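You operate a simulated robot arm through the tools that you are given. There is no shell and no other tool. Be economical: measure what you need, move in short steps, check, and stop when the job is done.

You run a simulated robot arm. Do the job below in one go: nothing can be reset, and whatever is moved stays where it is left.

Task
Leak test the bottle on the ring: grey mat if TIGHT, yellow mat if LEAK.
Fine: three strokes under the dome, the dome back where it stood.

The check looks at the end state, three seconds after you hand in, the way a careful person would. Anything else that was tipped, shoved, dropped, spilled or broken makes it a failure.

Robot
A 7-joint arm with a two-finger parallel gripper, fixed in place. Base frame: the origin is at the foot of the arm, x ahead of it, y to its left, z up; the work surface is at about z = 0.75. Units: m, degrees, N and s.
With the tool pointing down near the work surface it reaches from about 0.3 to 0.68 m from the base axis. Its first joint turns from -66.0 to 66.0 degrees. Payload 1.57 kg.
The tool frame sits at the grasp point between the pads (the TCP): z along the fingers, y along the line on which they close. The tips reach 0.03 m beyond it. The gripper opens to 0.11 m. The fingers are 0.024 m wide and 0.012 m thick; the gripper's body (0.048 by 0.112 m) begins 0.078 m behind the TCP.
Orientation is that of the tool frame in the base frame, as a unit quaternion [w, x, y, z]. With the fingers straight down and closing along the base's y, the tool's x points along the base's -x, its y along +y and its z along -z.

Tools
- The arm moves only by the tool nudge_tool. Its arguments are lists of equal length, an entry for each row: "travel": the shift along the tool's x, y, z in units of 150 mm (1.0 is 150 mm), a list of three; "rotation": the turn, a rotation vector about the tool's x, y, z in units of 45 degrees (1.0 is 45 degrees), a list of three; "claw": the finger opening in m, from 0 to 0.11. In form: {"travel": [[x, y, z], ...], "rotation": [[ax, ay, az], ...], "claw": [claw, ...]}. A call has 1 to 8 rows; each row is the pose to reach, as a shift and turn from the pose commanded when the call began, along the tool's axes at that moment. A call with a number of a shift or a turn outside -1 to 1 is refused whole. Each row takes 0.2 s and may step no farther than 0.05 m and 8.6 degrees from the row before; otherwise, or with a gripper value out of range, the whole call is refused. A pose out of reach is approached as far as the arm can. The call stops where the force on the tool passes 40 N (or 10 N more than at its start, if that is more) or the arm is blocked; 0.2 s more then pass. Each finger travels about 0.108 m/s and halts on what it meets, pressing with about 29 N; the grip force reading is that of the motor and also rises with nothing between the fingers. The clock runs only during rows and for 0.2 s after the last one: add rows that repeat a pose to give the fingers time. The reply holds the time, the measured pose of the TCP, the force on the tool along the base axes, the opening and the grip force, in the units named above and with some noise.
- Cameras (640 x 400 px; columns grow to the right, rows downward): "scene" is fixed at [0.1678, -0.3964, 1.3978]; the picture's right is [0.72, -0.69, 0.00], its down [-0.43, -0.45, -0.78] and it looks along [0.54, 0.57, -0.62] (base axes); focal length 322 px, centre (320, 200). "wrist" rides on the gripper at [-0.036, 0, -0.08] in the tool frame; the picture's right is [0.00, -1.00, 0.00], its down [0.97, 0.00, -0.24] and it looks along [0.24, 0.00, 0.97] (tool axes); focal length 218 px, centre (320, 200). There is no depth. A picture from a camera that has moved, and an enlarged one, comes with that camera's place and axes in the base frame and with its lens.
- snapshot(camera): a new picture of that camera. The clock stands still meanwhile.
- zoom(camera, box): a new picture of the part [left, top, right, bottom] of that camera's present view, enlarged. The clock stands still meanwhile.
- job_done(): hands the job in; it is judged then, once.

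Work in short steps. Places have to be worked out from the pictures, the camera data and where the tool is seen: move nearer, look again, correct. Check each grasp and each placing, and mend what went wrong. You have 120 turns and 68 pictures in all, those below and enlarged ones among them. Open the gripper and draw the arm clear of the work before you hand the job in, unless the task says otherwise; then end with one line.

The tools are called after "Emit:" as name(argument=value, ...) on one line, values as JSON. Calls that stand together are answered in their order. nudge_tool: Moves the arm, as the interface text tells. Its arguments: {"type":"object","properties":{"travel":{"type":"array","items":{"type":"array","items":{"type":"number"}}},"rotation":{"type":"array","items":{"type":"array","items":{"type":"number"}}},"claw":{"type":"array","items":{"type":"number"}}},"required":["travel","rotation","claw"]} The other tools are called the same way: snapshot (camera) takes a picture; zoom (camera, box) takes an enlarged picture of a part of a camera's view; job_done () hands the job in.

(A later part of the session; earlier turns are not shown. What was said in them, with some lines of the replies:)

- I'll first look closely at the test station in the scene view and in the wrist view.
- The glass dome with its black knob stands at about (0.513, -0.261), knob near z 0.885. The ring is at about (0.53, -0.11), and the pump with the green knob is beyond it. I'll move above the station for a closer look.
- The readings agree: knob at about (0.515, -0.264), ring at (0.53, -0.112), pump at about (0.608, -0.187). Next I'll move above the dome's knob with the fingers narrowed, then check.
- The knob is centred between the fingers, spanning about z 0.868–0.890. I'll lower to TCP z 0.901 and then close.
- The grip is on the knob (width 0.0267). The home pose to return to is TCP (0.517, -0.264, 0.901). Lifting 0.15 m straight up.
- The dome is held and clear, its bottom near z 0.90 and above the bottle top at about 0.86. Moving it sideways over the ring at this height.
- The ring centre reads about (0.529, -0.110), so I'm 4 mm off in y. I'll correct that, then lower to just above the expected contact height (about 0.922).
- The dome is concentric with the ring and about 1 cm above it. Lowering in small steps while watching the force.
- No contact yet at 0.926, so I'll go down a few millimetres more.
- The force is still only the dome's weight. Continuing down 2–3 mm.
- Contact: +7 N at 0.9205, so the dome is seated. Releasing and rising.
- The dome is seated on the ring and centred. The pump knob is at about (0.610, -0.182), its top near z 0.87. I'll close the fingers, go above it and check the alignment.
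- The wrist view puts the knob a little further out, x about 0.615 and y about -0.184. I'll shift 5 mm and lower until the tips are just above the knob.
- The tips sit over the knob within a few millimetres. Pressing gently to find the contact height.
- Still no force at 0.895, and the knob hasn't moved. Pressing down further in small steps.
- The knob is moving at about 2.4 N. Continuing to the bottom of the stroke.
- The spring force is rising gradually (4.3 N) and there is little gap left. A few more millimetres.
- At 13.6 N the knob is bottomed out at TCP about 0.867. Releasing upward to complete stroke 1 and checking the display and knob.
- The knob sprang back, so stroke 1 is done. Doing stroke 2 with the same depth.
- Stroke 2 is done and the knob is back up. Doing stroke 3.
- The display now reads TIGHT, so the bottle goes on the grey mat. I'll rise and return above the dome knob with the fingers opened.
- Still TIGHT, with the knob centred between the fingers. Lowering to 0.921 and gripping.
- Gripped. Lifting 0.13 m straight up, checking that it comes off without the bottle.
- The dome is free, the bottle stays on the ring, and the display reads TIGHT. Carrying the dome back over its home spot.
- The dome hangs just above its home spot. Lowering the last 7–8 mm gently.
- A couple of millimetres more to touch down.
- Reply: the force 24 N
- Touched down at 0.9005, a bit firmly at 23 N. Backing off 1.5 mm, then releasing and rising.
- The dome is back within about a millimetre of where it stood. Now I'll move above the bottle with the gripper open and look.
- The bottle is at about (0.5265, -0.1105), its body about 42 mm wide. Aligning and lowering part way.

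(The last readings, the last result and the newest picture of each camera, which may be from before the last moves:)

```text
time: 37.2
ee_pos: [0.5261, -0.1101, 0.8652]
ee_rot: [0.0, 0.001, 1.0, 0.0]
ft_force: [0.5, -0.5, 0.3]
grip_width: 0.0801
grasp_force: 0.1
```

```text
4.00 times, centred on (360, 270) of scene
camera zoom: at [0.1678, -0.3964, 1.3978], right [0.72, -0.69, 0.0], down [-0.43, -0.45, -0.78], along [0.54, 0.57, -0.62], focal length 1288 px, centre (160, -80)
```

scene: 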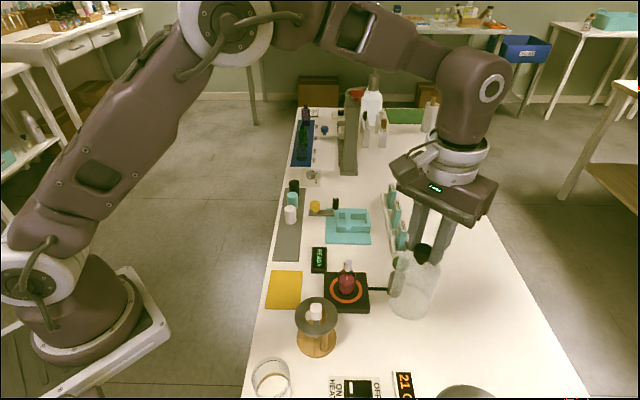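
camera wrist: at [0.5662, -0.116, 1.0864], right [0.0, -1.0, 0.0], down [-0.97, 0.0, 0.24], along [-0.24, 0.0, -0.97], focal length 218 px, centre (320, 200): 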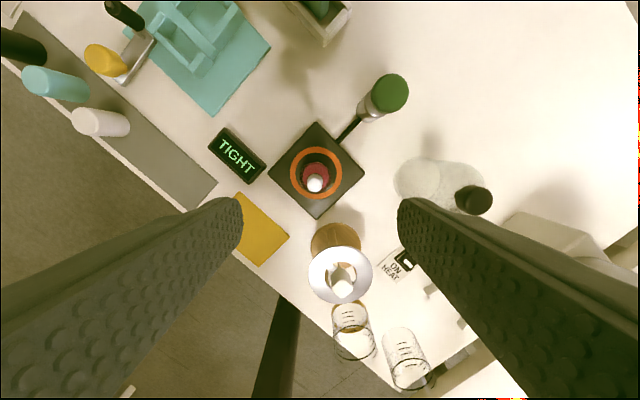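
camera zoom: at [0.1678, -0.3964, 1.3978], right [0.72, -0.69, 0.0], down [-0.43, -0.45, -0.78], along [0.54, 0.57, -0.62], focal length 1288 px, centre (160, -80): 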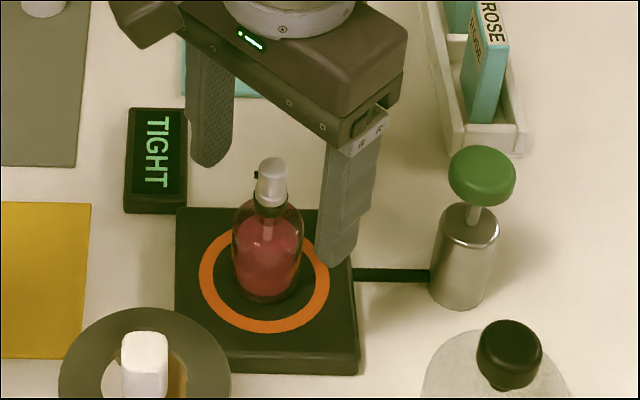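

The bottle is centred between the fingers. Lowering to TCP z 0.808 (tips 8 mm above the plate) and closing on the body.

Emit:
nudge_tool(travel=[[0, 0, 0.2], [0, 0, 0.33], [0, 0, 0.38], [0, 0, 0.38], [0, 0, 0.38], [0, 0, 0.38], [0, 0, 0.38]], rotation=[[0, 0, 0], [0, 0, 0], [0, 0, 0], [0, 0, 0], [0, 0, 0], [0, 0, 0], [0, 0, 0]], claw=[0.08, 0.08, 0.08, 0.06, 0.035, 0.035, 0.035])

Emit:
zoom(camera="scene", box=[290, 220, 430, 320])

```text
time: 38.8
ee_pos: [0.527, -0.1102, 0.8086]
ee_rot: [0.001, 0.001, 1.0, -0.001]
ft_force: [0.3, 0.5, 0.0]
grip_width: 0.0402
grasp_force: 29.1
```

```text
4.00 times, centred on (360, 270) of scene
camera zoom: at [0.1678, -0.3964, 1.3978], right [0.72, -0.69, 0.0], down [-0.43, -0.45, -0.78], along [0.54, 0.57, -0.62], focal length 1288 px, centre (160, -80)
```

zoom: 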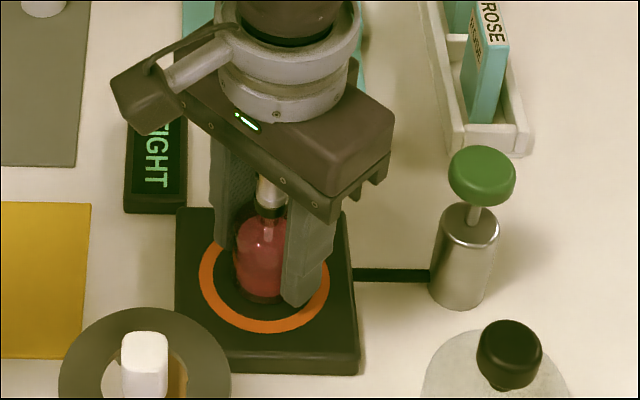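

The bottle is gripped (width 0.040, 29 N). Lifting it 0.12 m.

Emit:
nudge_tool(travel=[[0, 0, -0.05], [0, 0, -0.2], [0, 0, -0.4], [0, 0, -0.6], [0, 0, -0.8], [0, 0, -0.8]], rotation=[[0, 0, 0], [0, 0, 0], [0, 0, 0], [0, 0, 0], [0, 0, 0], [0, 0, 0]], claw=[0.035, 0.035, 0.035, 0.035, 0.035, 0.035])

Emit:
snapshot(camera="scene")

Emit:
snapshot(camera="wrist")

```text
time: 40.2
ee_pos: [0.5275, -0.1112, 0.9292]
ee_rot: [0.0, 0.0, 1.0, 0.0]
ft_force: [0.5, -0.3, -0.6]
grip_width: 0.0404
grasp_force: 28.7
```

```text
28 pictures are left
```

scene: 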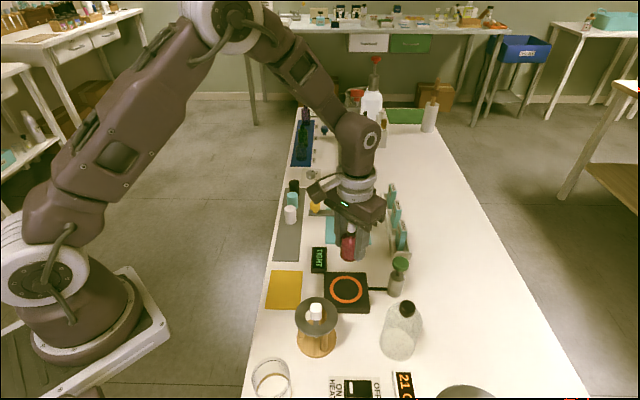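

```text
27 pictures are left
camera wrist: at [0.5633, -0.1119, 1.0096], right [0.0, -1.0, 0.0], down [-0.97, 0.0, 0.24], along [-0.24, 0.0, -0.97], focal length 218 px, centre (320, 200)
```

wrist: 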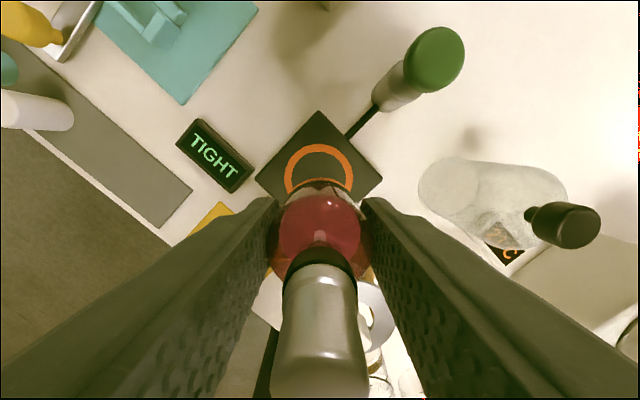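

The bottle is held upright. The grey mat's near end centre is about (0.488, 0.066) and it runs diagonally, with the white cap near (0.596, 0.163). My target is (0.530, 0.109), so I'm moving there sideways.

Emit:
nudge_tool(travel=[[0, 0.2, 0], [0, 0.4, 0], [0, 0.6, 0], [0, 0.8, 0], [0, 1.0, 0]], rotation=[[0, 0, 0], [0, 0, 0], [0, 0, 0], [0, 0, 0], [0, 0, 0]], claw=[0.035, 0.035, 0.035, 0.035, 0.035])

Emit:
nudge_tool(travel=[[-0.01, 0.2, 0], [-0.02, 0.4, 0], [-0.02, 0.46, 0], [-0.02, 0.46, 0]], rotation=[[0, 0, 0], [0, 0, 0], [0, 0, 0], [0, 0, 0]], claw=[0.035, 0.035, 0.035, 0.035])

Emit:
snapshot(camera="wrist")

Emit:
zoom(camera="scene", box=[250, 160, 390, 280])

```text
time: 41.4
ee_pos: [0.5263, 0.0396, 0.929]
ee_rot: [0.0, 0.0, 1.0, -0.001]
ft_force: [-0.6, -0.1, -1.7]
grip_width: 0.0402
grasp_force: 29.3
```

```text
time: 42.4
ee_pos: [0.5292, 0.1086, 0.9278]
ee_rot: [0.0, 0.0, 1.0, -0.001]
ft_force: [0.6, 0.2, -1.2]
grip_width: 0.0404
grasp_force: 29.8
```

```text
26 pictures are left
camera wrist: at [0.566, 0.1079, 1.0093], right [0.0, -1.0, 0.0], down [-0.97, 0.0, 0.24], along [-0.24, 0.0, -0.97], focal length 218 px, centre (320, 200)
```

wrist: 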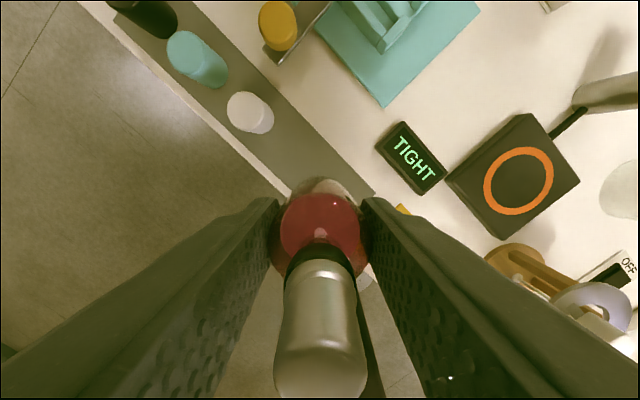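

```text
3.33 times, centred on (320, 220) of scene
camera zoom: at [0.1679, -0.3964, 1.3978], right [0.72, -0.69, 0.0], down [-0.43, -0.45, -0.78], along [0.54, 0.57, -0.62], focal length 1073 px, centre (320, 133)
```

zoom: 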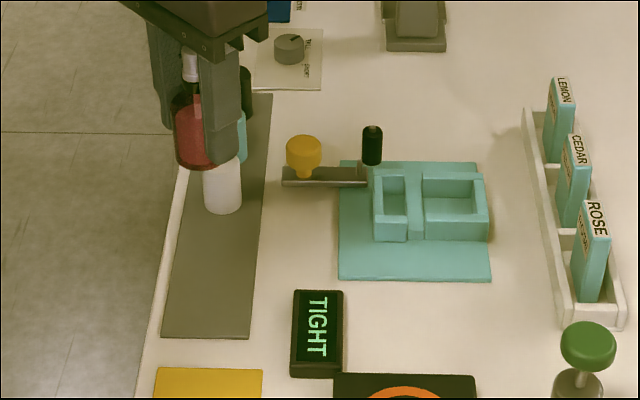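

The target lies on the mat's centre line, about 9 cm clear of the white cap. Lowering most of the way; I expect contact at TCP about 0.791.

Emit:
nudge_tool(travel=[[0, 0, 0.2], [0, 0, 0.4], [0, 0, 0.6], [0, 0, 0.75], [0, 0, 0.85], [0, 0, 0.85]], rotation=[[0, 0, 0], [0, 0, 0], [0, 0, 0], [0, 0, 0], [0, 0, 0], [0, 0, 0]], claw=[0.035, 0.035, 0.035, 0.035, 0.035, 0.035])

Emit:
zoom(camera="scene", box=[250, 160, 390, 280])

```text
time: 43.8
ee_pos: [0.5298, 0.1085, 0.8012]
ee_rot: [0.0, 0.0, 1.0, 0.0]
ft_force: [0.8, 0.4, -1.0]
grip_width: 0.0402
grasp_force: 29.0
```

```text
3.33 times, centred on (320, 220) of scene
camera zoom: at [0.1679, -0.3964, 1.3978], right [0.72, -0.69, 0.0], down [-0.43, -0.45, -0.78], along [0.54, 0.57, -0.62], focal length 1073 px, centre (320, 133)
```

zoom: 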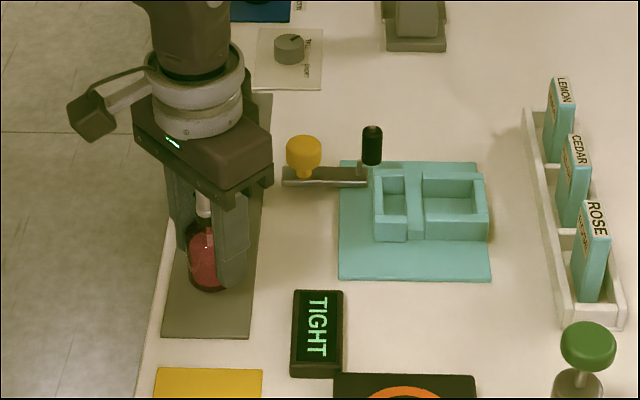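

The bottle is over the mat and well placed. Lowering the last centimetre gently.

Emit:
nudge_tool(travel=[[0, 0, 0.02], [0, 0, 0.04], [0, 0, 0.055], [0, 0, 0.055]], rotation=[[0, 0, 0], [0, 0, 0], [0, 0, 0], [0, 0, 0]], claw=[0.035, 0.035, 0.035, 0.035])

```text
time: 44.8
ee_pos: [0.5311, 0.1089, 0.7936]
ee_rot: [0.001, 0.0, 1.0, 0.0]
ft_force: [1.8, 1.0, 12.2]
grip_width: 0.0401
grasp_force: 28.9
```

Contact at 0.793 (12 N), so the bottle stands on the mat. Easing off slightly, opening, and holding there before rising.

Emit:
nudge_tool(travel=[[0, 0, -0.006], [0, 0, -0.006], [0, 0, -0.006], [0, 0, -0.006]], rotation=[[0, 0, 0], [0, 0, 0], [0, 0, 0], [0, 0, 0]], claw=[0.035, 0.05, 0.07, 0.07])

Emit:
zoom(camera="scene", box=[250, 160, 390, 280])

```text
time: 45.8
ee_pos: [0.5293, 0.1072, 0.7939]
ee_rot: [0.0, 0.0, 1.0, 0.0]
ft_force: [-0.3, 0.0, -0.1]
grip_width: 0.07
grasp_force: 0.1
```

```text
3.33 times, centred on (320, 220) of scene
camera zoom: at [0.1678, -0.3964, 1.3978], right [0.72, -0.69, 0.0], down [-0.43, -0.45, -0.78], along [0.54, 0.57, -0.62], focal length 1073 px, centre (320, 133)
```

zoom: 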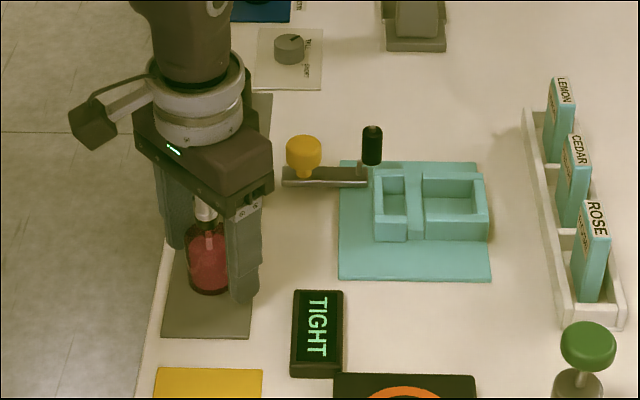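

The bottle stands free. Rising straight up in two moves, well clear of it.

Emit:
nudge_tool(travel=[[0, 0, -0.2], [0, 0, -0.4], [0, 0, -0.6], [0, 0, -0.8], [0, 0, -1.0]], rotation=[[0, 0, 0], [0, 0, 0], [0, 0, 0], [0, 0, 0], [0, 0, 0]], claw=[0.07, 0.07, 0.07, 0.07, 0.07])

Emit:
nudge_tool(travel=[[0.2, 0, -0.2], [0.4, 0, -0.4], [0.6, 0, -0.6], [0.8, 0, -0.8]], rotation=[[0, 0, 0], [0, 0, 0], [0, 0, 0], [0, 0, 0]], claw=[0.08, 0.1, 0.11, 0.11])

Emit:
snapshot(camera="scene")

Emit:
zoom(camera="scene", box=[250, 160, 430, 380])

```text
time: 47.0
ee_pos: [0.5296, 0.1093, 0.9449]
ee_rot: [-0.001, 0.0, 1.0, 0.0]
ft_force: [-0.4, -0.1, -0.3]
grip_width: 0.07
grasp_force: 0.1
```

```text
time: 48.0
ee_pos: [0.4114, 0.1072, 1.0647]
ee_rot: [0.0, 0.001, 1.0, 0.0]
ft_force: [-0.3, -0.8, -0.2]
grip_width: 0.1101
grasp_force: 0.0
```

```text
22 pictures are left
```

scene: 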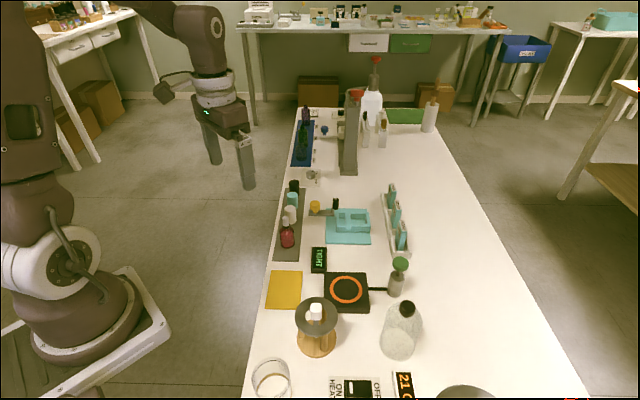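

```text
1.82 times, centred on (340, 270) of scene
camera zoom: at [0.1678, -0.3964, 1.3978], right [0.72, -0.69, 0.0], down [-0.43, -0.45, -0.78], along [0.54, 0.57, -0.62], focal length 586 px, centre (284, 73)
```

zoom: 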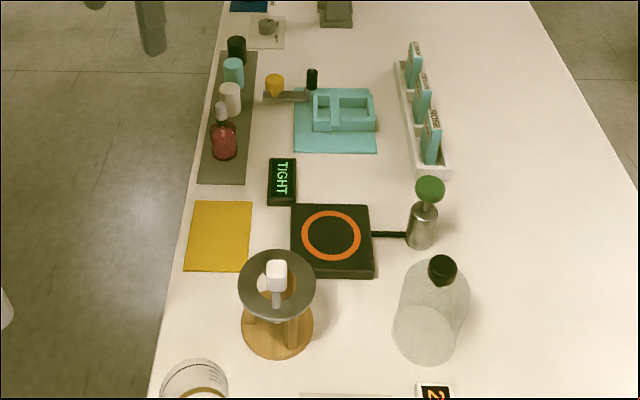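

The bottle stands on the grey mat, the dome is back on its spot, and nothing else has moved. The gripper is open and clear, so I'm handing in.

Emit:
job_done()

```text
The job is handed in.
```

The bottle tested TIGHT after three full strokes under the dome; it now stands upright on the grey mat, and the dome is back where it stood, within about 1 mm.
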